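You operate a simulated robot arm through the tools that you are given. There is no shell and no other tool. Be economical: measure what you need, move in short steps, check, and stop when the job is done.

Carry out the task below with a simulated robot arm. There is one attempt and no reset: what you move stays moved.

JOB
Put the white sensor on the top of the orange bench mat. Then take the orange filter cartridge from the top of the repair bench and put it on the top of the board bench. Then put the orange module on the top of the repair bench away on the top of the board bench. Then fetch the teal filter cartridge from the top of the repair bench and stand it on the drainer of the sink. Then fetch the green block from the top of the orange bench mat and set it on top of the green filter cartridge there. Then open the black door, fetch the white piston from the shelf in the grey cabinet and set it on top of the yellow drum filter, then shut the door. Then fetch the orange card and set it on the top of the pump table. Do these in the order given. Set down upright: orange filter cartridge, orange module, teal filter cartridge.

It is judged by the outcome, as a careful person would: the job done as asked, and still so three seconds after it is handed in. It fails if anything else is knocked over, pushed out of place, dropped, spilled or broken.

ROBOT AND FRAMES
A 7-joint arm with a two-finger parallel gripper on a trunk, on a base that drives. Base frame: it is fixed to the floor where the robot stands at the start and does not move with it; the origin is under the middle of the robot, x ahead of it, y to its left, z up. Readings come in m, degrees, newtons and seconds.
With the tool pointing down near the work surface it reaches from about 0.1 to 0.64 m from the robot's upright axis, wherever it stands. Its first joint turns from -166.0 to 166.0 degrees. Places, roughly: black door [-1.5, 0.9, 0.4]; drainer of the sink [-3, 2.2, 0.9]; green block [0.5, -1.25, 1]; green filter cartridge (5x5x9 cm) [0.4, -1.3, 0.9]; orange card (6x10x4 cm) [-0.8, 2.2, 0.9]; orange filter cartridge (5x5x9 cm) [0.4, 0, 0.9]; orange module [0.5, -0.25, 1]; teal filter cartridge (4x4x8 cm) [0.4, -0.8, 0.9]; top of the board bench [-0.5, 2.2, 0.8]; top of the orange bench mat [0.5, -1.1, 0.9]; top of the pump table [-1.7, 2.2, 0.8]; white piston (5x5x3 cm) [-1.4, 0.7, 0.5]; white sensor [0.75, 0.25, 0.75]; yellow drum filter (6x6x6 cm) [-0.3, -3.8, 0.6]. Payload 1.57 kg.
The TCP is the grasp point between the finger pads, 0.03 m short of the fingertips. In the tool frame z runs along the fingers and y along their closing line. The gripper opens to 0.08 m. The fingers are 0.017 m wide and 0.012 m thick; the gripper's body (0.04 by 0.082 m) begins 0.08 m behind the TCP.
Orientation is that of the tool frame in the base frame, as [roll, pitch, yaw] about the fixed x, y, z axes, in that order (R = Rz(yaw) Ry(pitch) Rx(roll)). With the fingers straight down and closing along the base's y, the tool's x points along the base's -x, its y along +y and its z along -z.

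CONTROLS
- The arm moves only by the tool move_arm. Its argument "rows" is a list of rows, each a list of 7 numbers: the shift along the tool's x, y, z in units of 400 mm (1.0 is 400 mm), then the turn, a rotation vector about the tool's x, y, z in units of 45 degrees (1.0 is 45 degrees), then the closure, from 0 (fully open) to 1 (shut). In form: [[tx, ty, tz, ax, ay, az, jaw], ...]. A call has 1 to 12 rows; each row is the pose to reach, as a shift and turn from the pose commanded when the call began, along the tool's axes at that moment. A call with a number of a shift or a turn outside -1 to 1 is refused whole. Each row takes 0.2 s and may step no farther than 0.05 m and 8.6 degrees from the row before; otherwise, or with a gripper value out of range, the whole call is refused. Where a pose cannot be reached the arm comes as near as it can. A force on the tool above 40 N (or 10 N above the force at the start of the call, whichever is more), or a blocked arm, ends the call early, and 0.2 s more pass. Each finger travels about 0.072 m/s and halts on what it meets, pressing with about 30 N; the grip force reading is that of the motor and also rises with nothing between the fingers. The clock runs only during rows and for 0.2 s after the last one: add rows that repeat a pose to give the fingers time. The reply holds the time, the measured pose of the TCP, the force on the tool along the base axes, the opening and the grip force, in the units named above and with some noise, with the torque about the TCP (base axes, N m) and any sound that the robot's microphone picked up.
- Cameras (640 x 400 px; columns grow to the right, rows downward): "scene" is now at [-0.0063, 0.1306, 1.4275]; the picture's right is [-0.02, -1.00, 0.00], its down [-0.67, 0.01, -0.74] and it looks along [0.74, -0.01, -0.67] (base axes); focal length 214 px, centre (320, 200). "wrist" rides on the gripper at [0.072, -0.007, -0.122] in the tool frame; the picture's right is [0.09, 1.00, 0.00], its down [-0.84, 0.08, -0.54] and it looks along [-0.54, 0.05, 0.84] (tool axes); focal length 238 px, centre (320, 200). There is no depth. A picture from a camera that has moved, and an enlarged one, comes with that camera's place and axes in the base frame and with its lens. The place of the scene camera against the robot may be out by one fixed shift of up to 0.025 m in any direction.
- camera(camera): a new picture of that camera. The clock stands still meanwhile.
- raise_lower(by): slides the trunk up (or, below 0, down) by that many m; the arm and the scene camera ride with it, the base frame stays. It gives what a move gives, with no picture.
- drive_base(legs): drives the robot by 1 to 6 legs, each [ahead, left, turn to the left] in m, m and degrees, along the robot's own axes; the way and the turn of a leg run together, so that a leg with both is an arc; at most 1.5 m and 180 degrees a leg. The arm and the cameras ride along, it lands a little off, and it stops where it bumps. It gives what a move gives.
- aim_head(pan, tilt): turns the head with the scene camera to pan (to the left, within 86 degrees either way) and tilt (down, from -29 to 69), counted from straight ahead of the robot. It gives what a move gives.
- close_up(camera, box): a new picture of the part [left, top, right, bottom] of that camera's present view, enlarged. The clock stands still meanwhile.
- hand_in(): hands the job in; it is judged then, once.

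Go step by step. Nothing tells you exact positions but the pictures and the camera data: compare them with the known pose of the tool, close in by small moves and look again before you grip or let go. The budget is 483 turns and 228 pictures, counting those below and the enlarged ones. Unless the task says otherwise, let go and move clear before handing in, and close with one line.

The tools are called by a JSON object that holds its "op" and its "data". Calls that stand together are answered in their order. move_arm: Moves the arm, as the interface text tells. Its arguments: {"type":"object","properties":{"rows":{"type":"array"}},"required":["rows"]} The other tools are called the same way: raise_lower (by) slides the trunk up or down; drive_base (legs) drives the base; aim_head (pan, tilt) turns the head that bears the scene camera; camera (camera) takes a picture; close_up (camera, box) takes an enlarged picture of a part of a camera's view; hand_in () hands the job in.

At the start:

```text
clock: 0.0
eef_pos: [0.2992, -0.2322, 1.1756]
tool_rot: [179.9, 0.1, -180.0]
ft_force: [-0.1, 0.1, -0.7]
ft_torque: [-0.01, -0.02, 0.0]
opening: 0.0804
grasp_force: 0.1
trunk travel left (down, up): [-0.075, 0.04]
robot x, y, heading: [-0.0043, 0.0018, 0.0]
head pan, tilt: [-85.9, 44.3]
```

scene: 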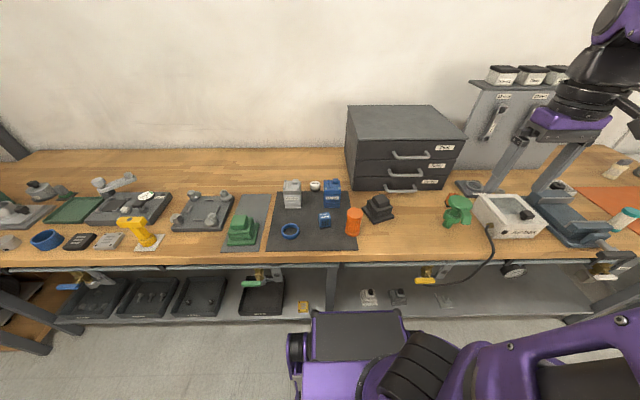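
wrist: 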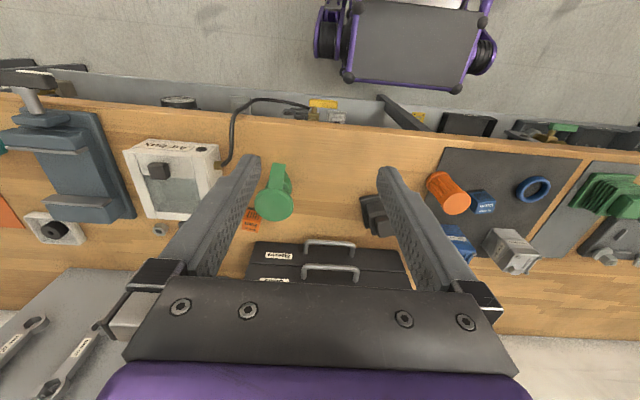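

I see the repair bench ahead with the orange cartridge on a dark mat. I'll take fresh pictures to check the camera data and find the white sensor.

{"op": "camera", "data": {"camera": "scene"}}

{"op": "close_up", "data": {"camera": "scene", "box": [220, 160, 460, 310]}}

```text
225 pictures are left
camera scene: at [-0.0063, 0.1306, 1.4275], right [-0.02, -1.0, 0.0], down [-0.67, 0.01, -0.74], along [0.74, -0.01, -0.67], focal length 214 px, centre (320, 200)
```

scene: 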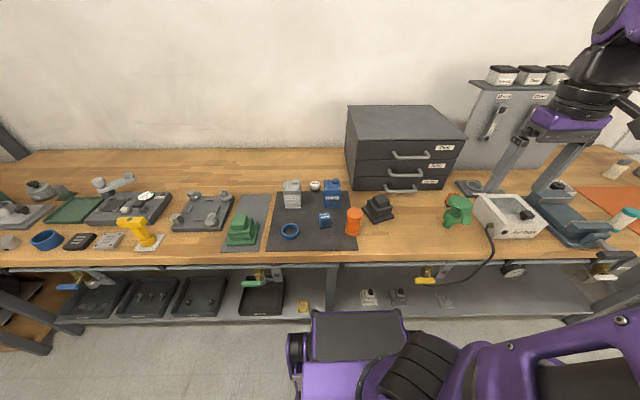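

```text
2.67 times, centred on (340, 235) of scene
camera zoom: at [-0.0063, 0.1306, 1.4275], right [-0.02, -1.0, 0.0], down [-0.67, 0.01, -0.74], along [0.74, -0.01, -0.67], focal length 572 px, centre (267, 107)
```

zoom: 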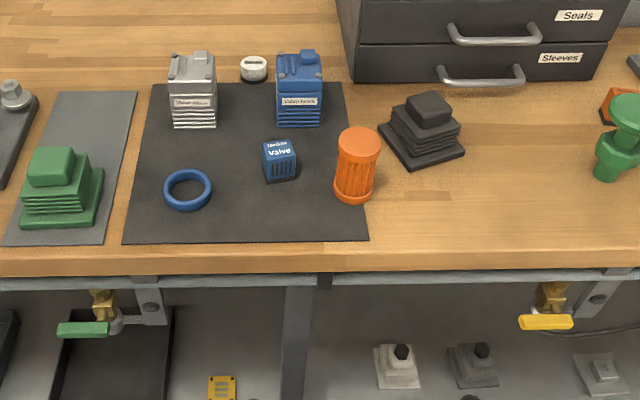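

The white puck just behind the dark mat (about x 0.71, y 0.14) fits the white sensor. It is a bit beyond reach, so I'll try edging the base forward a little.

{"op": "drive_base", "data": {"legs": [[0.06, 0.14, 0]]}}

{"op": "close_up", "data": {"camera": "scene", "box": [240, 140, 400, 240]}}

{"op": "camera", "data": {"camera": "wrist"}}

```text
clock: 2.0
eef_pos: [0.3587, -0.0916, 1.1762]
tool_rot: [179.6, 0.4, -180.0]
ft_force: [-0.3, 0.8, 0.9]
ft_torque: [0.01, -0.03, 0.01]
opening: 0.0801
grasp_force: 0.0
trunk travel left (down, up): [-0.075, 0.04]
robot x, y, heading: [0.0597, 0.1437, -0.2]
head pan, tilt: [-85.9, 44.3]
```

```text
4.00 times, centred on (320, 190) of scene
camera zoom: at [0.0528, 0.2706, 1.4264], right [-0.04, -1.0, 0.0], down [-0.68, 0.03, -0.73], along [0.73, -0.03, -0.68], focal length 858 px, centre (320, 240)
```

zoom: 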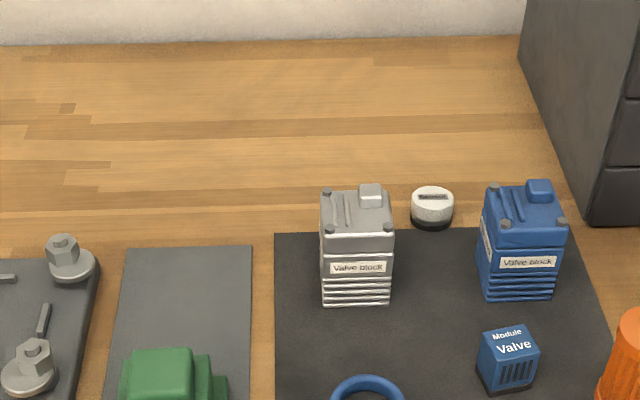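

```text
222 pictures are left
camera wrist: at [0.2865, -0.0979, 1.2974], right [-0.09, 1.0, 0.01], down [0.83, 0.07, 0.55], along [0.55, 0.06, -0.84], focal length 238 px, centre (320, 200)
```

wrist: 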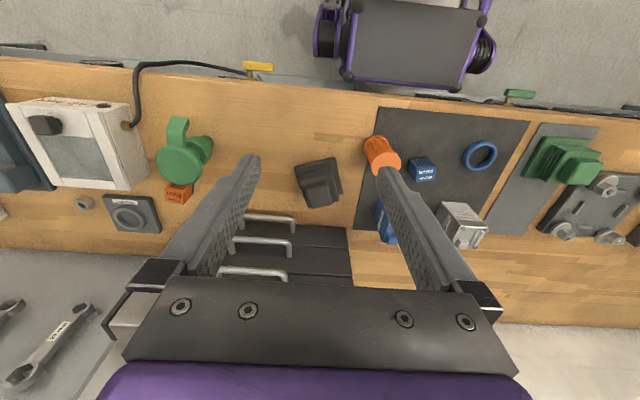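

The puck is between the two valve blocks at about (0.69–0.71, 0.13). I'll edge the base a bit closer, then bring the wrist camera over it.

{"op": "drive_base", "data": {"legs": [[0.05, 0.0, 0.2]]}}

{"op": "move_arm", "data": {"rows": [[0, 0.12, 0, 0, 0, 0, 0], [0, 0.24, 0, 0, 0, 0, 0], [0, 0.36, 0, 0, 0, 0, 0], [0, 0.48, 0, 0, 0, 0, 0], [-0.12, 0.54, 0, 0, 0, 0, 0], [-0.2, 0.54, 0, 0, 0, 0, 0]]}}

{"op": "camera", "data": {"camera": "wrist"}}

```text
clock: 2.8
eef_pos: [0.3609, -0.0905, 1.1758]
tool_rot: [179.4, 0.8, -179.9]
ft_force: [-0.1, 0.1, -0.2]
ft_torque: [-0.01, 0.0, 0.0]
opening: 0.0798
grasp_force: 0.0
trunk travel left (down, up): [-0.075, 0.04]
robot x, y, heading: [0.0614, 0.1421, -0.1]
head pan, tilt: [-85.9, 44.3]
stopped in leg 1: the robot was blocked; the commanded pose is now the measured one
```

```text
refused: row 5 steps farther than a row can; nothing moved
```

```text
221 pictures are left
camera wrist: at [0.2884, -0.0983, 1.2974], right [-0.09, 1.0, 0.01], down [0.83, 0.07, 0.55], along [0.55, 0.06, -0.83], focal length 238 px, centre (320, 200)
```

wrist: 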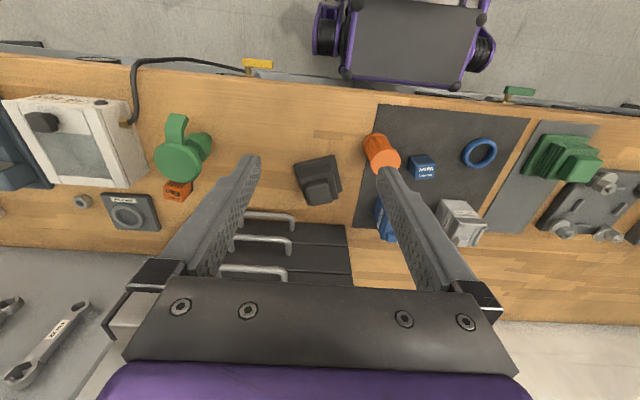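

The base is blocked at x≈0.06, so I work from here. I'll move the arm left and forward to view the sensor.

{"op": "move_arm", "data": {"rows": [[0, 0.12, 0, 0, 0, 0, 0], [0, 0.24, 0, 0, 0, 0, 0], [0, 0.36, 0, 0, 0, 0, 0], [0, 0.48, 0, 0, 0, 0, 0], [-0.08, 0.55, 0, 0, 0, 0, 0], [-0.2, 0.55, 0, 0, 0, 0, 0], [-0.3, 0.55, 0, 0, 0, 0, 0]]}}

{"op": "camera", "data": {"camera": "wrist"}}

```text
clock: 4.4
eef_pos: [0.4814, 0.1315, 1.1795]
tool_rot: [179.3, 0.7, -180.0]
ft_force: [-1.0, -0.2, 0.3]
ft_torque: [0.0, 0.0, 0.0]
opening: 0.0797
grasp_force: 0.1
trunk travel left (down, up): [-0.075, 0.04]
robot x, y, heading: [0.0629, 0.1446, -0.1]
head pan, tilt: [-85.9, 44.3]
```

```text
220 pictures are left
camera wrist: at [0.4081, 0.1241, 1.3008], right [-0.09, 1.0, 0.01], down [0.83, 0.07, 0.55], along [0.55, 0.06, -0.83], focal length 238 px, centre (320, 200)
```

wrist: 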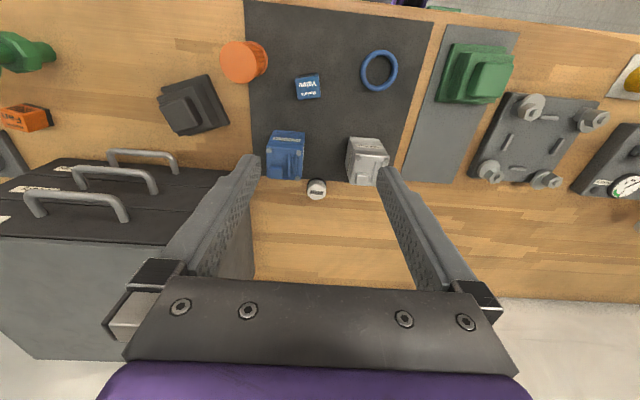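

The sensor lies at about (0.66, 0.145). I'll close in lower to refine its position and height.

{"op": "move_arm", "data": {"rows": [[-0.08, 0.03, 0.05, 0, 0, 0, 0], [-0.17, 0.035, 0.12, 0, 0, 0, 0], [-0.25, 0.035, 0.2, 0, 0, 0, 0], [-0.25, 0.035, 0.3, 0, 0, 0, 0]]}}

{"op": "camera", "data": {"camera": "wrist"}}

```text
clock: 5.4
eef_pos: [0.5851, 0.1442, 1.0589]
tool_rot: [179.3, 0.7, -180.0]
ft_force: [0.2, 0.0, -1.2]
ft_torque: [-0.02, 0.03, 0.01]
opening: 0.0799
grasp_force: 0.0
trunk travel left (down, up): [-0.075, 0.04]
robot x, y, heading: [0.0649, 0.1422, 0.0]
head pan, tilt: [-85.9, 44.3]
```

```text
219 pictures are left
camera wrist: at [0.5107, 0.137, 1.1811], right [-0.09, 1.0, 0.01], down [0.83, 0.07, 0.55], along [0.55, 0.06, -0.83], focal length 238 px, centre (320, 200)
```

wrist: 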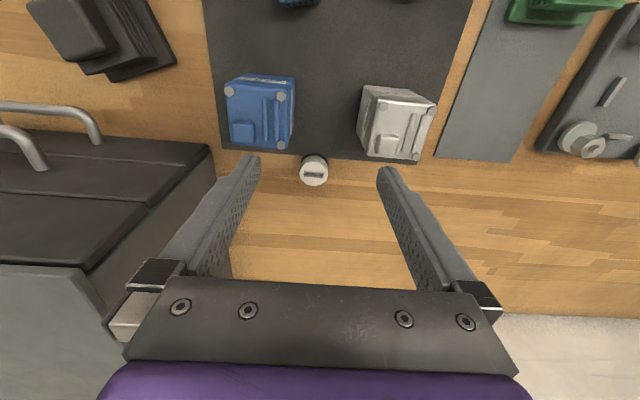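

Lower again, over the sensor, staying above the blocks' height until past them.

{"op": "move_arm", "data": {"rows": [[-0.11, 0.007, 0, 0, 0, 0, 0], [-0.225, 0.007, 0, 0, 0, 0, 0], [-0.225, 0.007, 0.1, 0, 0, 0, 0], [-0.225, 0.007, 0.2, 0, 0, 0, 0], [-0.225, 0.007, 0.3, 0, 0, 0, 0]]}}

{"op": "camera", "data": {"camera": "wrist"}}

{"op": "camera", "data": {"camera": "scene"}}

```text
clock: 6.6
eef_pos: [0.6762, 0.1507, 0.944]
tool_rot: [179.3, 0.7, -179.8]
ft_force: [0.0, -0.1, -0.6]
ft_torque: [0.0, 0.0, 0.02]
opening: 0.0798
grasp_force: 0.2
trunk travel left (down, up): [-0.075, 0.04]
robot x, y, heading: [0.0606, 0.1463, -0.0]
head pan, tilt: [-85.9, 44.3]
```

```text
218 pictures are left
camera wrist: at [0.6033, 0.1431, 1.0649], right [-0.09, 1.0, 0.01], down [0.83, 0.07, 0.55], along [0.55, 0.06, -0.83], focal length 238 px, centre (320, 200)
```

wrist: 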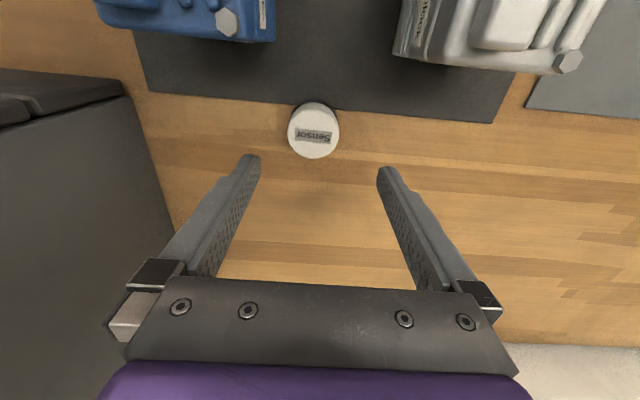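

```text
217 pictures are left
camera scene: at [-0.022, 0.1927, 1.4246], right [-1.0, -0.07, 0.0], down [-0.05, 0.7, -0.72], along [0.05, -0.71, -0.7], focal length 214 px, centre (320, 200)
```

scene: 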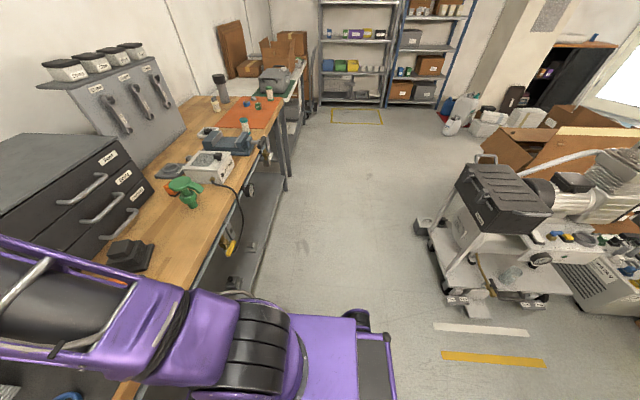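

The label reads "Sensor". It sits at about (0.669, 0.146), top near z 0.85. I'll go lower and check clearance.

{"op": "move_arm", "data": {"rows": [[0.017, -0.012, 0.05, 0, 0, 0, 0], [0.017, -0.012, 0.13, 0, 0, 0, 0]]}}

{"op": "camera", "data": {"camera": "wrist"}}

```text
clock: 7.2
eef_pos: [0.6669, 0.1467, 0.8928]
tool_rot: [179.4, 0.8, -180.0]
ft_force: [0.6, -0.8, 0.1]
ft_torque: [0.01, -0.04, -0.04]
opening: 0.08
grasp_force: 0.0
trunk travel left (down, up): [-0.075, 0.04]
robot x, y, heading: [0.0586, 0.1421, -0.3]
head pan, tilt: [-85.9, 44.3]
```

```text
216 pictures are left
camera wrist: at [0.5946, 0.1377, 1.0142], right [-0.09, 1.0, 0.01], down [0.83, 0.07, 0.55], along [0.55, 0.06, -0.83], focal length 238 px, centre (320, 200)
```

wrist: 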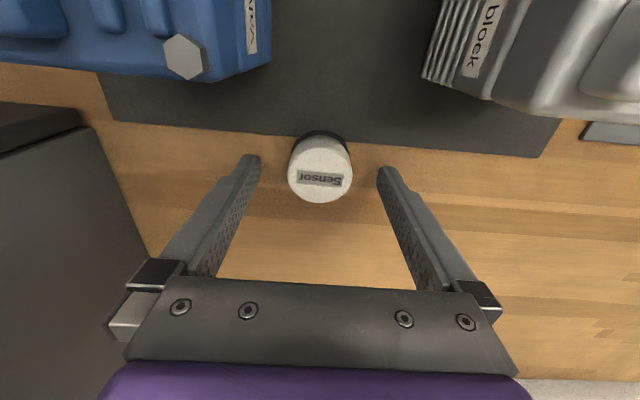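

Well centred. I'll lower in small steps to grasp height.

{"op": "move_arm", "data": {"rows": [[-0.008, 0, 0.04, 0, 0, 0, 0], [-0.008, 0, 0.07, 0, 0, 0, 0], [-0.008, 0, 0.08, 0, 0, 0, 0]]}}

{"op": "camera", "data": {"camera": "wrist"}}

```text
clock: 7.5
eef_pos: [0.6688, 0.1441, 0.8899]
tool_rot: [179.6, 0.8, 180.0]
ft_force: [-12.7, 2.2, 20.2]
ft_torque: [-0.83, 0.57, -0.58]
opening: 0.0782
grasp_force: 0.0
trunk travel left (down, up): [-0.075, 0.04]
robot x, y, heading: [0.0591, 0.1406, 0.3]
head pan, tilt: [-85.9, 44.3]
stopped in row 1: the force on the tool passed its limit at 51 N (the readings are from after the stop); the commanded pose is now the measured one
```

```text
215 pictures are left
camera wrist: at [0.5954, 0.1373, 1.0114], right [-0.09, 1.0, 0.01], down [0.83, 0.07, 0.55], along [0.55, 0.06, -0.83], focal length 238 px, centre (320, 200)
```

wrist: 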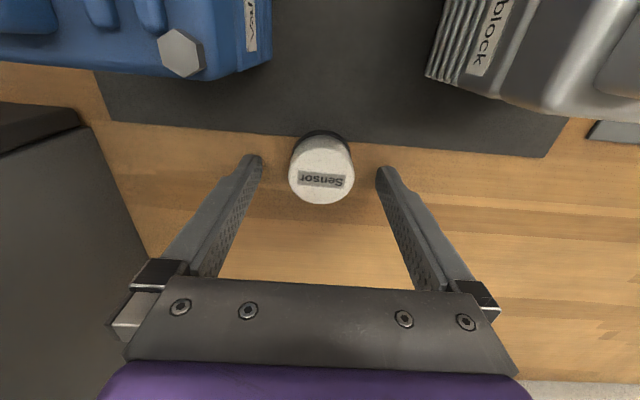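

The right fingertip touched the bench top (z≈0.858), so the sensor's centre works out to about x 0.657. I'll lift a few mm, shift back 12 mm and close.

{"op": "move_arm", "data": {"rows": [[0, 0.0, -0.012, 0, 0, 0, 0], [0.03, 0.004, -0.012, 0, 0, 0, 0]]}}

{"op": "camera", "data": {"camera": "wrist"}}

```text
clock: 8.2
eef_pos: [0.6609, 0.1459, 0.8909]
tool_rot: [179.5, 0.8, 179.9]
ft_force: [-0.9, -0.1, 0.8]
ft_torque: [0.01, 0.02, -0.01]
opening: 0.0799
grasp_force: 0.0
trunk travel left (down, up): [-0.075, 0.04]
robot x, y, heading: [0.0606, 0.1426, 0.2]
head pan, tilt: [-85.9, 44.3]
```

```text
214 pictures are left
camera wrist: at [0.5876, 0.1378, 1.0123], right [-0.09, 1.0, 0.01], down [0.83, 0.07, 0.55], along [0.55, 0.06, -0.83], focal length 238 px, centre (320, 200)
```

wrist: 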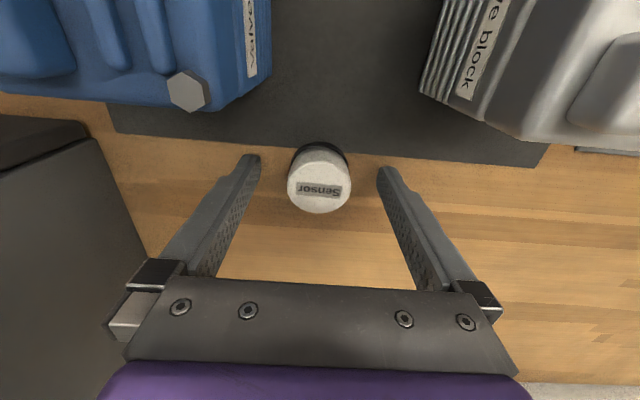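

Aligned; closing the gripper.

{"op": "move_arm", "data": {"rows": [[0.008, 0, 0, 0, 0, 0, 1], [0.008, 0, 0, 0, 0, 0, 1], [0.008, 0, 0, 0, 0, 0, 1], [0.008, 0, 0, 0, 0, 0, 1]]}}

{"op": "move_arm", "data": {"rows": [[0, 0, -0.05, 0, 0, 0, 1], [0, 0, -0.15, 0, 0, 0, 1], [0, 0, -0.27, 0, 0, 0, 1], [0, 0, -0.37, 0, 0, 0, 1], [0, 0, -0.47, 0, 0, 0, 1]]}}

{"op": "camera", "data": {"camera": "wrist"}}

```text
clock: 9.2
eef_pos: [0.6562, 0.1455, 0.893]
tool_rot: [179.6, 0.9, 180.0]
ft_force: [0.9, 0.6, 1.3]
ft_torque: [0.0, -0.03, 0.0]
opening: 0.0386
grasp_force: 30.7
trunk travel left (down, up): [-0.075, 0.04]
robot x, y, heading: [0.0608, 0.1421, 0.1]
head pan, tilt: [-85.9, 44.3]
```

```text
clock: 10.3
eef_pos: [0.6521, 0.1448, 1.0822]
tool_rot: [179.5, 0.7, -179.9]
ft_force: [0.1, -0.1, -1.5]
ft_torque: [0.0, 0.03, 0.0]
opening: 0.0387
grasp_force: 29.6
trunk travel left (down, up): [-0.075, 0.04]
robot x, y, heading: [0.062, 0.1403, 0.3]
head pan, tilt: [-85.9, 44.3]
```

```text
213 pictures are left
camera wrist: at [0.5789, 0.1368, 1.2026], right [-0.09, 1.0, 0.01], down [0.83, 0.07, 0.55], along [0.55, 0.06, -0.83], focal length 238 px, centre (320, 200)
```

wrist: 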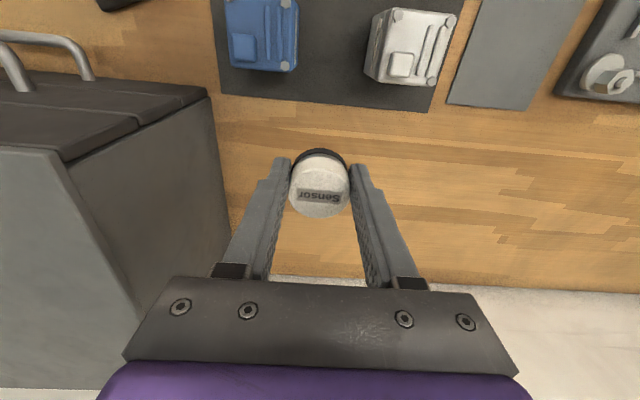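

The sensor is held. I'll retract the arm, then drive back and right along the bench to the orange mat at y≈-1.1.

{"op": "move_arm", "data": {"rows": [[0.1, 0, -0.05, 0, 0, 0, 1], [0.22, 0, -0.08, 0, 0, 0, 1], [0.34, 0, -0.1, 0, 0, 0, 1], [0.46, 0, -0.1, 0, 0, 0, 1], [0.58, 0, -0.1, 0, 0, 0, 1], [0.7, 0, -0.1, 0, 0, 0, 1]]}}

{"op": "drive_base", "data": {"legs": [[-0.06, 0, 0], [0, -1.2, 0]]}}

{"op": "camera", "data": {"camera": "wrist"}}

{"op": "camera", "data": {"camera": "scene"}}

```text
clock: 11.9
eef_pos: [0.3818, 0.1441, 1.0729]
tool_rot: [179.5, -7.6, 180.0]
ft_force: [1.3, 0.6, -1.2]
ft_torque: [-0.03, -0.03, 0.01]
opening: 0.0384
grasp_force: 30.1
trunk travel left (down, up): [-0.075, 0.04]
robot x, y, heading: [0.0597, 0.1433, 0.1]
head pan, tilt: [-85.9, 44.3]
stopped in row 6: the arm was blocked; the commanded pose is now the measured one
```

```text
clock: 24.2
eef_pos: [0.3158, -1.0495, 1.0759]
tool_rot: [179.5, -7.3, 179.4]
ft_force: [-0.3, 0.1, -0.9]
ft_torque: [0.02, 0.02, 0.02]
opening: 0.0383
grasp_force: 29.9
trunk travel left (down, up): [-0.075, 0.04]
robot x, y, heading: [-0.0039, -1.0504, -0.7]
head pan, tilt: [-85.9, 44.3]
```

```text
212 pictures are left
camera wrist: at [0.2595, -1.0559, 1.2045], right [-0.08, 1.0, 0.02], down [0.9, 0.06, 0.43], along [0.43, 0.05, -0.9], focal length 238 px, centre (320, 200)
```

wrist: 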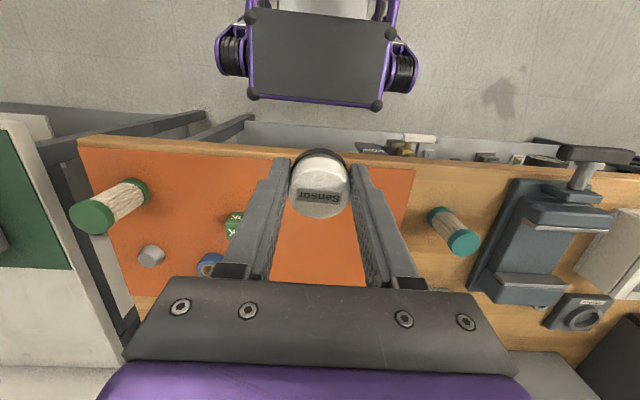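

```text
211 pictures are left
camera scene: at [-0.0848, -0.9962, 1.4246], right [-1.0, -0.09, 0.0], down [-0.06, 0.7, -0.72], along [0.06, -0.71, -0.7], focal length 214 px, centre (320, 200)
```

scene: 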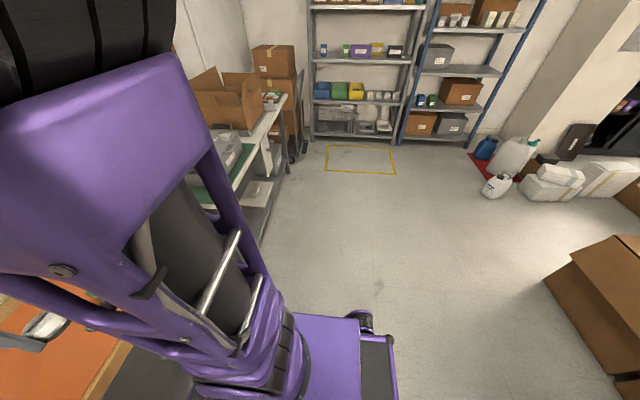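

The orange mat is ahead, with the green cartridge, green block, a blue thing and a grey peg on its right half. I'll turn the head to the front and move the arm out over the mat's free left part.

{"op": "aim_head", "data": {"pan": 0, "tilt": 45}}

{"op": "move_arm", "data": {"rows": [[-0.1, 0, -0.05, 0, 0.17, 0, 1], [-0.2, 0, -0.09, 0, 0.17, 0, 1], [-0.3, 0, -0.12, 0, 0.17, 0, 1]]}}

{"op": "camera", "data": {"camera": "scene"}}

{"op": "camera", "data": {"camera": "wrist"}}

```text
clock: 25.8
eef_pos: [0.3163, -1.0483, 1.071]
tool_rot: [179.5, -7.8, 179.2]
ft_force: [0.1, -0.5, -0.5]
ft_torque: [-0.02, 0.03, 0.02]
opening: 0.0385
grasp_force: 30.1
trunk travel left (down, up): [-0.075, 0.04]
robot x, y, heading: [-0.0076, -1.0484, -0.8]
head pan, tilt: [0.0, 45.0]
```

```text
clock: 26.6
eef_pos: [0.4407, -1.0526, 1.1084]
tool_rot: [179.5, -14.9, 179.4]
ft_force: [0.3, 0.2, 0.6]
ft_torque: [0.0, -0.02, 0.01]
opening: 0.0385
grasp_force: 30.4
trunk travel left (down, up): [-0.075, 0.04]
robot x, y, heading: [-0.005, -1.0485, -0.5]
head pan, tilt: [0.0, 45.0]
```

```text
210 pictures are left
camera scene: at [-0.011, -0.9155, 1.4235], right [-0.01, -1.0, 0.0], down [-0.71, 0.01, -0.71], along [0.71, -0.01, -0.71], focal length 214 px, centre (320, 200)
```

scene: 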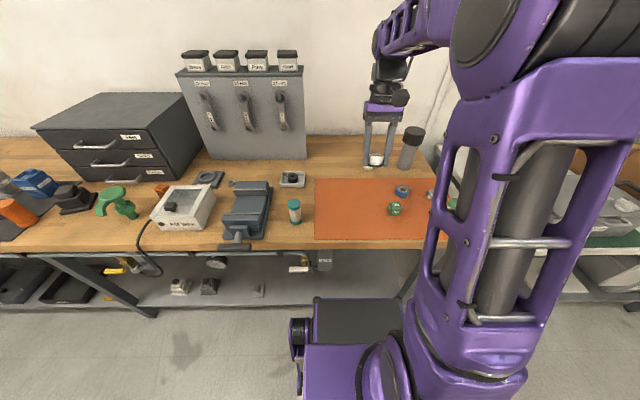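

```text
209 pictures are left
camera wrist: at [0.4039, -1.0601, 1.2447], right [-0.08, 1.0, 0.03], down [0.95, 0.06, 0.31], along [0.31, 0.05, -0.95], focal length 238 px, centre (320, 200)
```

wrist: 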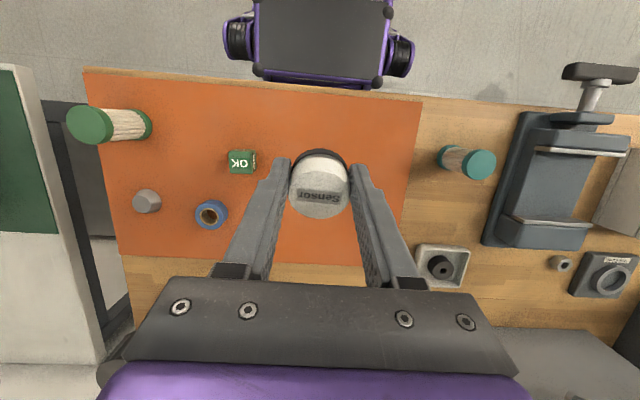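

The turn went the wrong way; I'll level the tool with the opposite turn while moving over the mat's free left area, about (0.50, -0.99).

{"op": "move_arm", "data": {"rows": [[-0.07, 0.07, 0.05, 0, -0.15, 0, 1], [-0.14, 0.15, 0.1, 0, -0.3, 0, 1], [-0.197, 0.15, 0.154, 0, -0.34, 0, 1]]}}

{"op": "camera", "data": {"camera": "wrist"}}

```text
clock: 27.4
eef_pos: [0.5019, -0.9948, 1.0287]
tool_rot: [179.5, 0.3, 179.3]
ft_force: [-0.4, 0.0, 0.2]
ft_torque: [0.01, -0.03, 0.02]
opening: 0.0385
grasp_force: 29.7
trunk travel left (down, up): [-0.075, 0.04]
robot x, y, heading: [-0.0024, -1.0483, -0.6]
head pan, tilt: [0.0, 45.0]
```

```text
208 pictures are left
camera wrist: at [0.4288, -1.0017, 1.1494], right [-0.08, 1.0, 0.01], down [0.83, 0.06, 0.55], along [0.55, 0.05, -0.84], focal length 238 px, centre (320, 200)
```

wrist: 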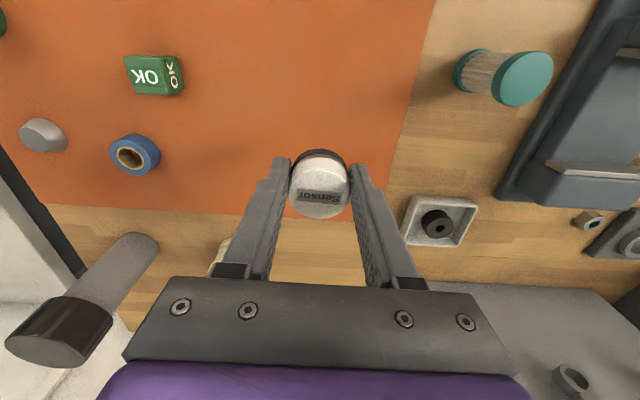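

Position good. Lowering: quickly to just above, then in small steps until contact.

{"op": "move_arm", "data": {"rows": [[0, 0, 0.1, 0, 0, 0, 1], [0, 0, 0.2, 0, 0, 0, 1], [0, 0, 0.27, 0, 0, 0, 1], [0, 0, 0.3, 0, 0, 0, 1], [0, 0, 0.31, 0, 0, 0, 1]]}}

{"op": "close_up", "data": {"camera": "scene", "box": [280, 100, 440, 250]}}

```text
clock: 28.6
eef_pos: [0.5028, -0.9912, 0.9015]
tool_rot: [179.5, 0.4, 179.3]
ft_force: [0.1, -0.4, 0.0]
ft_torque: [0.0, 0.01, 0.01]
opening: 0.0384
grasp_force: 29.9
trunk travel left (down, up): [-0.075, 0.04]
robot x, y, heading: [-0.0047, -1.0493, -0.6]
head pan, tilt: [0.0, 45.0]
```

```text
2.67 times, centred on (360, 175) of scene
camera zoom: at [-0.0108, -0.9155, 1.4235], right [-0.01, -1.0, 0.0], down [-0.71, 0.01, -0.71], along [0.71, -0.01, -0.71], focal length 572 px, centre (213, 267)
```

zoom: 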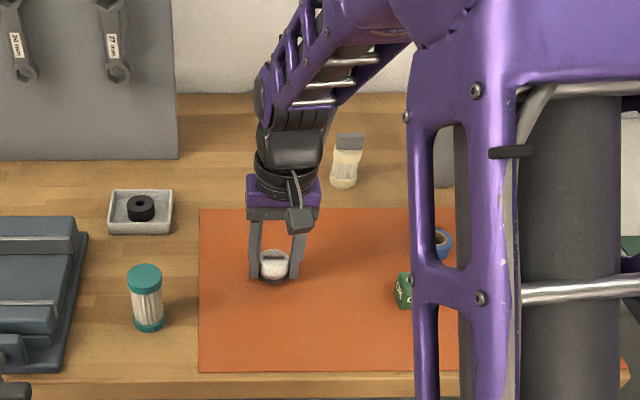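

{"op": "move_arm", "data": {"rows": [[0, 0, 0.006, 0, 0, 0, 1], [0, 0, 0.012, 0, 0, 0, 1], [0, 0, 0.018, 0, 0, 0, 1]]}}

```text
clock: 29.4
eef_pos: [0.5024, -0.9894, 0.8951]
tool_rot: [179.6, 0.4, 179.3]
ft_force: [0.9, 0.5, 0.1]
ft_torque: [-0.01, -0.01, 0.02]
opening: 0.0385
grasp_force: 30.0
trunk travel left (down, up): [-0.075, 0.04]
robot x, y, heading: [-0.004, -1.0491, -0.6]
head pan, tilt: [0.0, 45.0]
```

No contact yet; continuing in 2 mm steps.

{"op": "move_arm", "data": {"rows": [[0, 0, 0.005, 0, 0, 0, 1], [0, 0, 0.01, 0, 0, 0, 1]]}}

{"op": "close_up", "data": {"camera": "wrist", "box": [240, 110, 400, 240]}}

```text
clock: 30.0
eef_pos: [0.5029, -0.9902, 0.8945]
tool_rot: [179.6, 0.6, 179.2]
ft_force: [-1.0, -2.1, 13.4]
ft_torque: [-0.05, -0.29, -0.01]
opening: 0.0386
grasp_force: 30.5
trunk travel left (down, up): [-0.075, 0.04]
robot x, y, heading: [-0.0071, -1.0451, -0.8]
head pan, tilt: [0.0, 45.0]
```

```text
3.08 times, centred on (320, 175) of wrist
camera zoom: at [0.4296, -0.9963, 1.0154], right [-0.08, 1.0, 0.01], down [0.83, 0.06, 0.55], along [0.55, 0.05, -0.83], focal length 733 px, centre (320, 277)
```

zoom: 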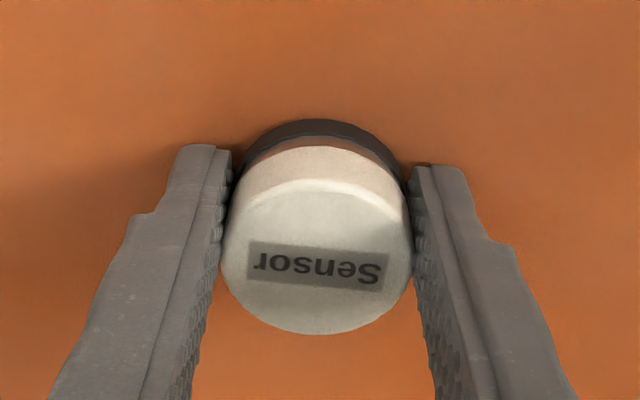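

Contact at 13 N; the sensor stands on the mat. I'll release and rise straight up.

{"op": "move_arm", "data": {"rows": [[0, 0, 0, 0, 0, 0, 0.4], [0, 0, 0, 0, 0, 0, 0.2], [0, 0, 0, 0, 0, 0, 0], [0, 0, 0, 0, 0, 0, 0]]}}

{"op": "move_arm", "data": {"rows": [[0, 0, -0.05, 0, 0, 0, 0], [0, 0, -0.15, 0, 0, 0, 0], [0, 0, -0.27, 0, 0, 0, 0], [0, 0, -0.39, 0, 0, 0, 0], [0, 0, -0.5, 0, 0, 0, 0]]}}

{"op": "camera", "data": {"camera": "wrist"}}

```text
clock: 31.0
eef_pos: [0.5013, -0.9872, 0.8925]
tool_rot: [179.5, 0.5, 179.3]
ft_force: [0.8, 15.9, 15.9]
ft_torque: [-0.21, 0.13, -0.11]
opening: 0.0656
grasp_force: 0.1
trunk travel left (down, up): [-0.075, 0.04]
robot x, y, heading: [-0.0041, -1.0512, -0.8]
head pan, tilt: [0.0, 45.0]
```

```text
clock: 32.2
eef_pos: [0.5013, -0.9937, 1.0945]
tool_rot: [179.6, 0.4, 179.3]
ft_force: [-0.6, -0.5, 0.0]
ft_torque: [0.0, -0.01, 0.02]
opening: 0.0803
grasp_force: 0.1
trunk travel left (down, up): [-0.075, 0.04]
robot x, y, heading: [-0.0026, -1.0473, -0.8]
head pan, tilt: [0.0, 45.0]
```

```text
205 pictures are left
camera wrist: at [0.4287, -1.0005, 1.215], right [-0.08, 1.0, 0.01], down [0.83, 0.06, 0.55], along [0.55, 0.05, -0.84], focal length 238 px, centre (320, 200)
```

wrist: 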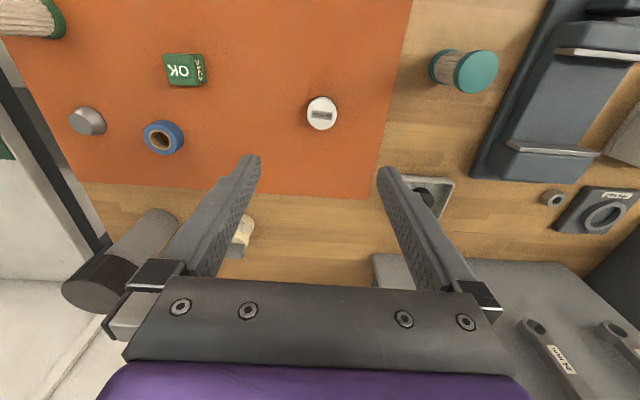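

The sensor stands on the mat. Next is the orange filter cartridge near (0.46, 0.015); I'll retract slightly and drive left.

{"op": "move_arm", "data": {"rows": [[0.1, 0, -0.05, 0, 0, 0, 0], [0.2, 0, -0.1, 0, 0, 0, 0]]}}

{"op": "drive_base", "data": {"legs": [[0, 1.06, 0.8]]}}

{"op": "camera", "data": {"camera": "wrist"}}

{"op": "camera", "data": {"camera": "scene"}}

```text
clock: 32.8
eef_pos: [0.4192, -0.9943, 1.1336]
tool_rot: [179.5, 0.2, 179.4]
ft_force: [-1.0, -0.1, 0.5]
ft_torque: [0.03, -0.02, 0.04]
opening: 0.08
grasp_force: 0.0
trunk travel left (down, up): [-0.075, 0.04]
robot x, y, heading: [-0.0017, -1.0479, -0.8]
head pan, tilt: [0.0, 45.0]
```

```text
clock: 43.2
eef_pos: [0.403, 0.0759, 1.1344]
tool_rot: [179.5, 0.3, -178.1]
ft_force: [0.7, -0.2, 0.2]
ft_torque: [-0.01, -0.02, -0.02]
opening: 0.0801
grasp_force: 0.0
trunk travel left (down, up): [-0.075, 0.04]
robot x, y, heading: [-0.0164, 0.0024, 2.2]
head pan, tilt: [0.0, 45.0]
```

```text
204 pictures are left
camera wrist: at [0.3321, 0.066, 1.2549], right [-0.13, 0.99, 0.01], down [0.83, 0.1, 0.55], along [0.54, 0.07, -0.84], focal length 238 px, centre (320, 200)
```

wrist: 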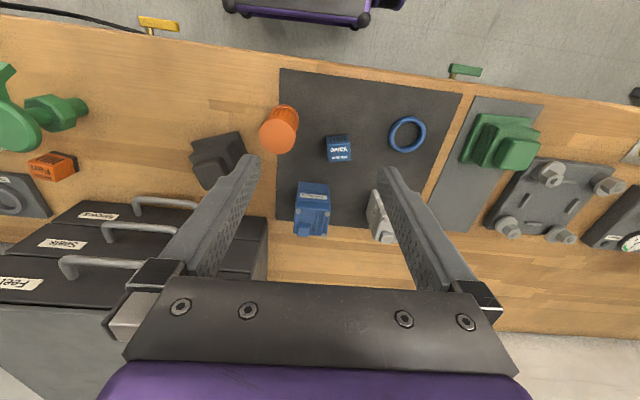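

```text
203 pictures are left
camera scene: at [-0.0294, 0.1347, 1.4235], right [0.03, -1.0, 0.0], down [-0.71, -0.02, -0.71], along [0.71, 0.02, -0.71], focal length 214 px, centre (320, 200)
```

scene: 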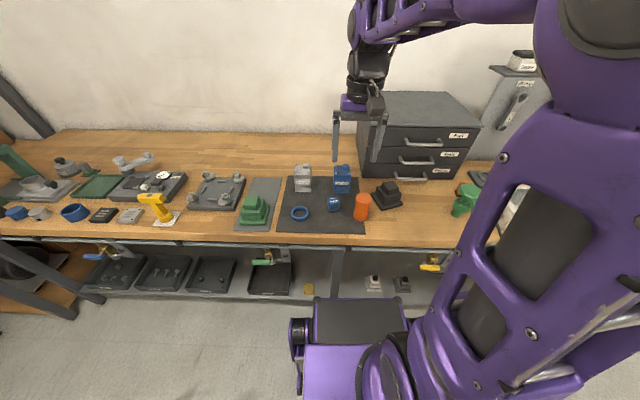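

The cartridge is at about (0.43, 0.027). Moving above it to refine.

{"op": "move_arm", "data": {"rows": [[-0.04, -0.06, 0.05, 0, 0, 0, 0.2], [-0.07, -0.125, 0.1, 0, 0, 0, 0.2], [-0.07, -0.125, 0.2, 0, 0, 0, 0.2]]}}

{"op": "camera", "data": {"camera": "wrist"}}

```text
clock: 44.0
eef_pos: [0.4344, 0.0275, 1.0533]
tool_rot: [179.5, 0.4, -178.0]
ft_force: [-0.2, 0.5, -0.2]
ft_torque: [0.0, -0.03, -0.01]
opening: 0.0641
grasp_force: 0.1
trunk travel left (down, up): [-0.075, 0.04]
robot x, y, heading: [-0.0118, 0.0043, 2.2]
head pan, tilt: [0.0, 45.0]
```

```text
202 pictures are left
camera wrist: at [0.3619, 0.0174, 1.175], right [-0.13, 0.99, 0.01], down [0.83, 0.1, 0.55], along [0.54, 0.08, -0.84], focal length 238 px, centre (320, 200)
```

wrist: 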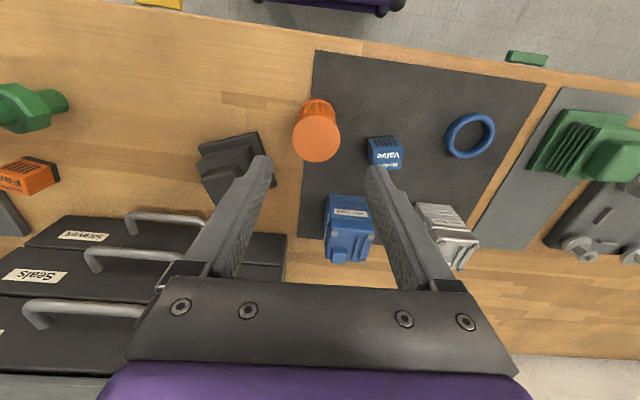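

Aligned within a few mm. Descending to grasp height.

{"op": "move_arm", "data": {"rows": [[0, -0.003, 0.1, 0, 0, 0, 0.2], [0, -0.003, 0.2, 0, 0, 0, 0.2], [0, -0.003, 0.25, 0, 0, 0, 0.2]]}}

{"op": "camera", "data": {"camera": "wrist"}}

```text
clock: 44.8
eef_pos: [0.434, 0.0292, 0.9535]
tool_rot: [179.5, 0.5, -178.1]
ft_force: [0.5, -0.1, 0.8]
ft_torque: [-0.04, 0.0, -0.02]
opening: 0.0641
grasp_force: 0.0
trunk travel left (down, up): [-0.075, 0.04]
robot x, y, heading: [-0.0151, 0.0046, 2.0]
head pan, tilt: [0.0, 45.0]
```

```text
201 pictures are left
camera wrist: at [0.3621, 0.0186, 1.076], right [-0.13, 0.99, 0.01], down [0.83, 0.1, 0.55], along [0.54, 0.07, -0.84], focal length 238 px, centre (320, 200)
```

wrist: 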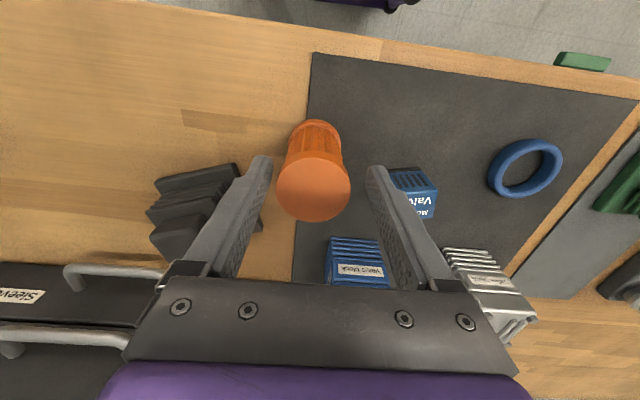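

{"op": "move_arm", "data": {"rows": [[0, -0.005, 0.05, 0, 0, 0, 0.2], [0, -0.005, 0.105, 0, 0, 0, 0.2]]}}

{"op": "camera", "data": {"camera": "wrist"}}

```text
clock: 45.4
eef_pos: [0.4348, 0.0277, 0.9108]
tool_rot: [179.4, 0.2, -178.1]
ft_force: [-0.5, 0.1, -0.3]
ft_torque: [-0.02, 0.0, -0.02]
opening: 0.0642
grasp_force: 0.1
trunk travel left (down, up): [-0.075, 0.04]
robot x, y, heading: [-0.0202, 0.0028, 1.9]
head pan, tilt: [0.0, 45.0]
```

```text
200 pictures are left
camera wrist: at [0.3631, 0.0174, 1.0324], right [-0.13, 0.99, 0.01], down [0.83, 0.1, 0.55], along [0.54, 0.07, -0.84], focal length 238 px, centre (320, 200)
```

wrist: 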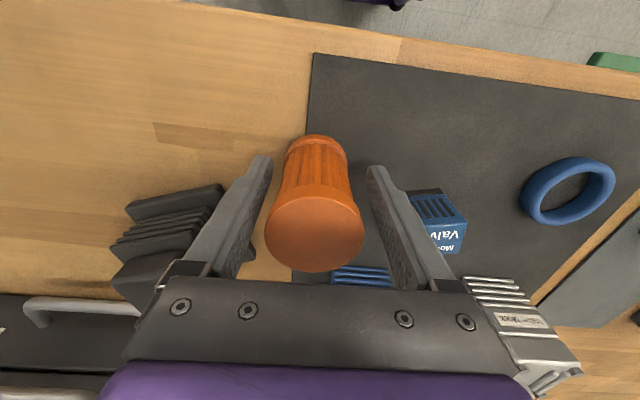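

{"op": "move_arm", "data": {"rows": [[0, 0, 0, 0, 0, 0, 1], [0, 0, 0, 0, 0, 0, 1], [0, 0, 0, 0, 0, 0, 1]]}}

{"op": "move_arm", "data": {"rows": [[0, 0, -0.05, 0, 0, 0, 1], [0, 0, -0.15, 0, 0, 0, 1], [0, 0, -0.27, 0, 0, 0, 1], [0, 0, -0.39, 0, 0, 0, 1], [0, 0, -0.5, 0, 0, 0, 1], [0, 0, -0.6, 0, 0, 0, 1]]}}

{"op": "camera", "data": {"camera": "wrist"}}

{"op": "aim_head", "data": {"pan": 80, "tilt": 35}}

{"op": "camera", "data": {"camera": "scene"}}

```text
clock: 46.2
eef_pos: [0.4362, 0.0276, 0.9101]
tool_rot: [179.5, 0.3, -178.1]
ft_force: [-0.4, 0.4, 0.7]
ft_torque: [0.0, 0.01, 0.02]
opening: 0.0464
grasp_force: 29.9
trunk travel left (down, up): [-0.075, 0.04]
robot x, y, heading: [-0.0153, -0.0001, 1.9]
head pan, tilt: [0.0, 45.0]
```

```text
clock: 47.6
eef_pos: [0.4336, 0.0248, 1.1479]
tool_rot: [179.5, 0.2, -178.1]
ft_force: [0.1, 1.1, -0.8]
ft_torque: [-0.02, 0.01, 0.01]
opening: 0.0461
grasp_force: 30.4
trunk travel left (down, up): [-0.075, 0.04]
robot x, y, heading: [-0.0136, 0.0072, 2.1]
head pan, tilt: [0.0, 45.0]
```

```text
199 pictures are left
camera wrist: at [0.361, 0.0147, 1.2707], right [-0.13, 0.99, 0.01], down [0.83, 0.1, 0.55], along [0.54, 0.07, -0.84], focal length 238 px, centre (320, 200)
```

wrist: 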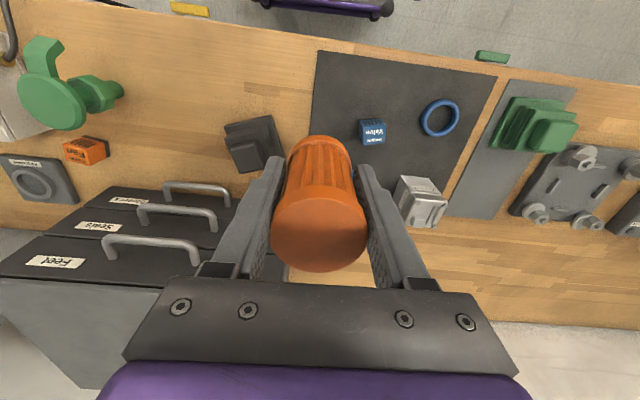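

```text
clock: 49.1
eef_pos: [0.4337, 0.0239, 1.1473]
tool_rot: [179.7, 0.1, -178.1]
ft_force: [-0.2, 0.1, -0.9]
ft_torque: [0.04, 0.04, 0.0]
opening: 0.0458
grasp_force: 29.9
trunk travel left (down, up): [-0.075, 0.04]
robot x, y, heading: [-0.0186, 0.0062, 2.2]
head pan, tilt: [80.0, 35.0]
```

```text
198 pictures are left
camera scene: at [-0.031, 0.1696, 1.4383], right [0.43, -0.9, 0.0], down [-0.52, -0.25, -0.82], along [0.74, 0.35, -0.57], focal length 214 px, centre (320, 200)
```

scene: 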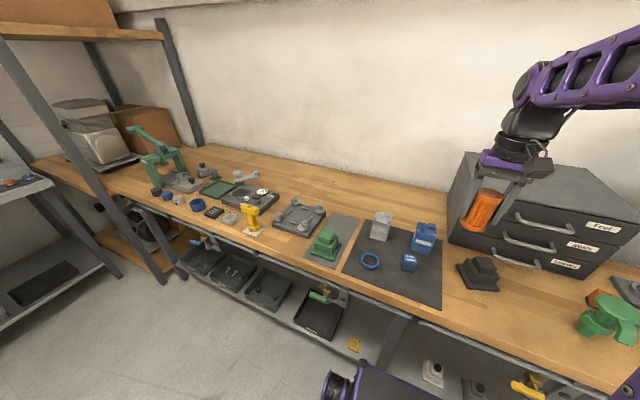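

The cartridge is gripped. I'll pull the arm in, back off, and look toward the board bench on the left.

{"op": "move_arm", "data": {"rows": [[0.1, 0, -0.03, 0, 0, 0, 1], [0.2, 0, -0.06, 0, 0, 0, 1]]}}

{"op": "drive_base", "data": {"legs": [[-0.3, 0, 0]]}}

{"op": "camera", "data": {"camera": "scene"}}

```text
clock: 49.7
eef_pos: [0.3567, 0.0213, 1.163]
tool_rot: [179.5, -1.1, -178.1]
ft_force: [1.3, 0.1, -0.6]
ft_torque: [-0.01, 0.06, -0.02]
opening: 0.0457
grasp_force: 29.6
trunk travel left (down, up): [-0.075, 0.04]
robot x, y, heading: [-0.0127, 0.0036, 1.9]
head pan, tilt: [80.0, 35.0]
```

```text
clock: 51.8
eef_pos: [0.0545, 0.0142, 1.1649]
tool_rot: [179.6, -0.8, -177.4]
ft_force: [0.0, -0.2, -1.1]
ft_torque: [-0.03, 0.0, 0.03]
opening: 0.0454
grasp_force: 30.0
trunk travel left (down, up): [-0.075, 0.04]
robot x, y, heading: [-0.3164, -0.0073, 2.8]
head pan, tilt: [80.0, 35.0]
```

```text
197 pictures are left
camera scene: at [-0.3235, 0.1031, 1.4511], right [-0.17, -0.99, 0.0], down [-0.45, 0.08, -0.89], along [0.88, -0.15, -0.45], focal length 214 px, centre (320, 200)
```

scene: 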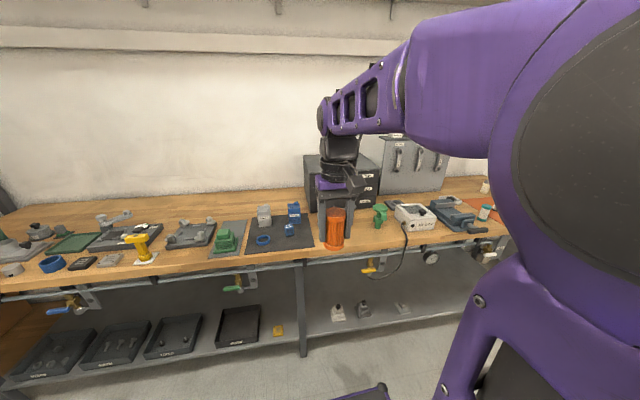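

{"op": "aim_head", "data": {"pan": 80, "tilt": 30}}

{"op": "camera", "data": {"camera": "scene"}}

```text
clock: 52.5
eef_pos: [0.0562, 0.0136, 1.161]
tool_rot: [179.5, -1.3, -177.4]
ft_force: [-0.4, 0.6, -2.1]
ft_torque: [0.01, -0.01, -0.04]
opening: 0.0456
grasp_force: 29.5
trunk travel left (down, up): [-0.075, 0.04]
robot x, y, heading: [-0.3177, -0.0117, 2.5]
head pan, tilt: [80.0, 30.0]
```

```text
196 pictures are left
camera scene: at [-0.3235, 0.1054, 1.4497], right [-0.14, -0.99, 0.0], down [-0.46, 0.07, -0.88], along [0.88, -0.12, -0.47], focal length 214 px, centre (320, 200)
```

scene: 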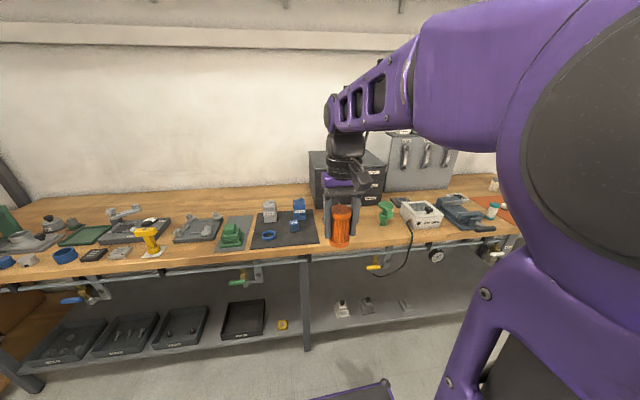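

The head is not following the pan well; I'll turn the base left instead and look along its heading.

{"op": "aim_head", "data": {"pan": 0, "tilt": 30}}

{"op": "drive_base", "data": {"legs": [[0, 0, 87]]}}

{"op": "camera", "data": {"camera": "scene"}}

```text
clock: 54.0
eef_pos: [0.0557, 0.0131, 1.1625]
tool_rot: [179.6, -1.2, -177.5]
ft_force: [0.0, 0.3, -0.5]
ft_torque: [-0.05, -0.01, 0.0]
opening: 0.0449
grasp_force: 29.7
trunk travel left (down, up): [-0.075, 0.04]
robot x, y, heading: [-0.3144, -0.0089, 2.8]
head pan, tilt: [0.0, 30.0]
```

```text
clock: 58.2
eef_pos: [-0.3254, 0.364, 1.1616]
tool_rot: [179.6, -1.1, -89.9]
ft_force: [-0.3, 0.2, -0.9]
ft_torque: [0.02, -0.02, -0.03]
opening: 0.0448
grasp_force: 29.9
trunk travel left (down, up): [-0.075, 0.04]
robot x, y, heading: [-0.3192, -0.0084, 90.5]
head pan, tilt: [0.0, 30.0]
```

```text
195 pictures are left
camera scene: at [-0.4404, -0.0178, 1.4506], right [0.98, -0.18, 0.0], down [-0.08, -0.45, -0.89], along [0.16, 0.87, -0.46], focal length 214 px, centre (320, 200)
```

scene: 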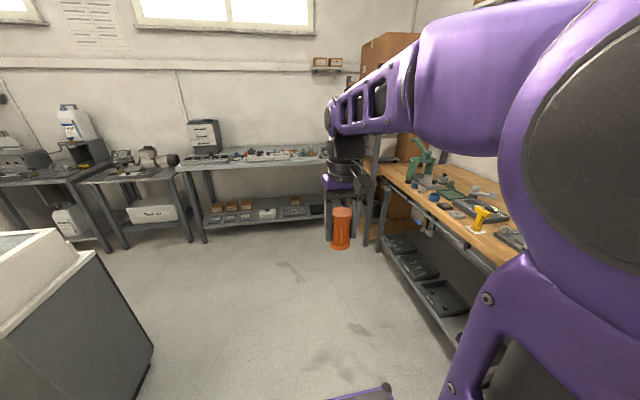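

The board bench is straight ahead (front edge near y≈1.9), and the cabinet is off to the left. I'll drive up to it.

{"op": "drive_base", "data": {"legs": [[1.25, 0.2, 0]]}}

{"op": "move_arm", "data": {"rows": [[-0.1, 0, -0.03, 0, 0, 0, 1], [-0.2, 0, -0.06, 0, 0, 0, 1]]}}

{"op": "camera", "data": {"camera": "scene"}}

{"op": "camera", "data": {"camera": "wrist"}}

```text
clock: 64.5
eef_pos: [-0.5179, 1.595, 1.1591]
tool_rot: [179.6, -1.8, -90.5]
ft_force: [0.3, 0.8, -1.0]
ft_torque: [-0.01, 0.03, 0.0]
opening: 0.0444
grasp_force: 29.5
trunk travel left (down, up): [-0.075, 0.04]
robot x, y, heading: [-0.5135, 1.2165, 89.7]
head pan, tilt: [0.0, 30.0]
```

```text
clock: 65.1
eef_pos: [-0.5172, 1.6744, 1.1837]
tool_rot: [179.5, -1.8, -90.5]
ft_force: [-0.7, 0.0, -1.2]
ft_torque: [0.01, 0.0, 0.0]
opening: 0.0443
grasp_force: 30.1
trunk travel left (down, up): [-0.075, 0.04]
robot x, y, heading: [-0.5165, 1.2226, 89.6]
head pan, tilt: [0.0, 30.0]
```

```text
194 pictures are left
camera scene: at [-0.6556, 1.2139, 1.4461], right [1.0, -0.01, 0.0], down [0.0, -0.5, -0.87], along [0.01, 0.87, -0.5], focal length 214 px, centre (320, 200)
```

scene: 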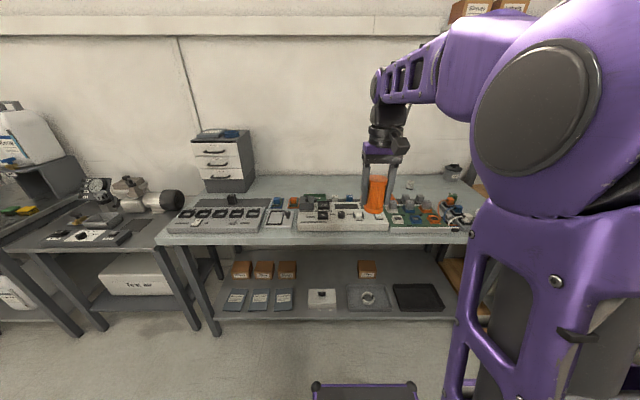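

```text
193 pictures are left
camera wrist: at [-0.5107, 1.6059, 1.3072], right [-1.0, -0.08, 0.01], down [-0.07, 0.85, 0.52], along [-0.05, 0.51, -0.86], focal length 238 px, centre (320, 200)
```

wrist: 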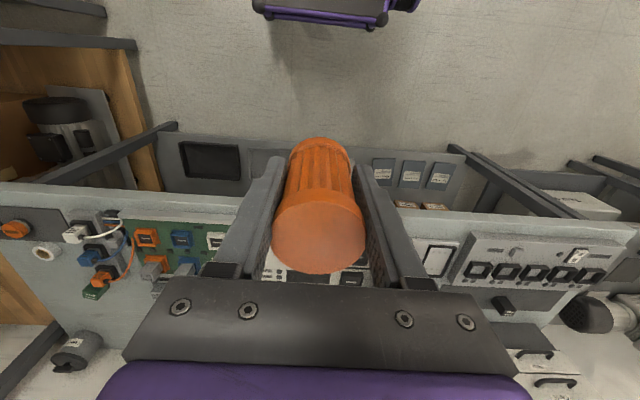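

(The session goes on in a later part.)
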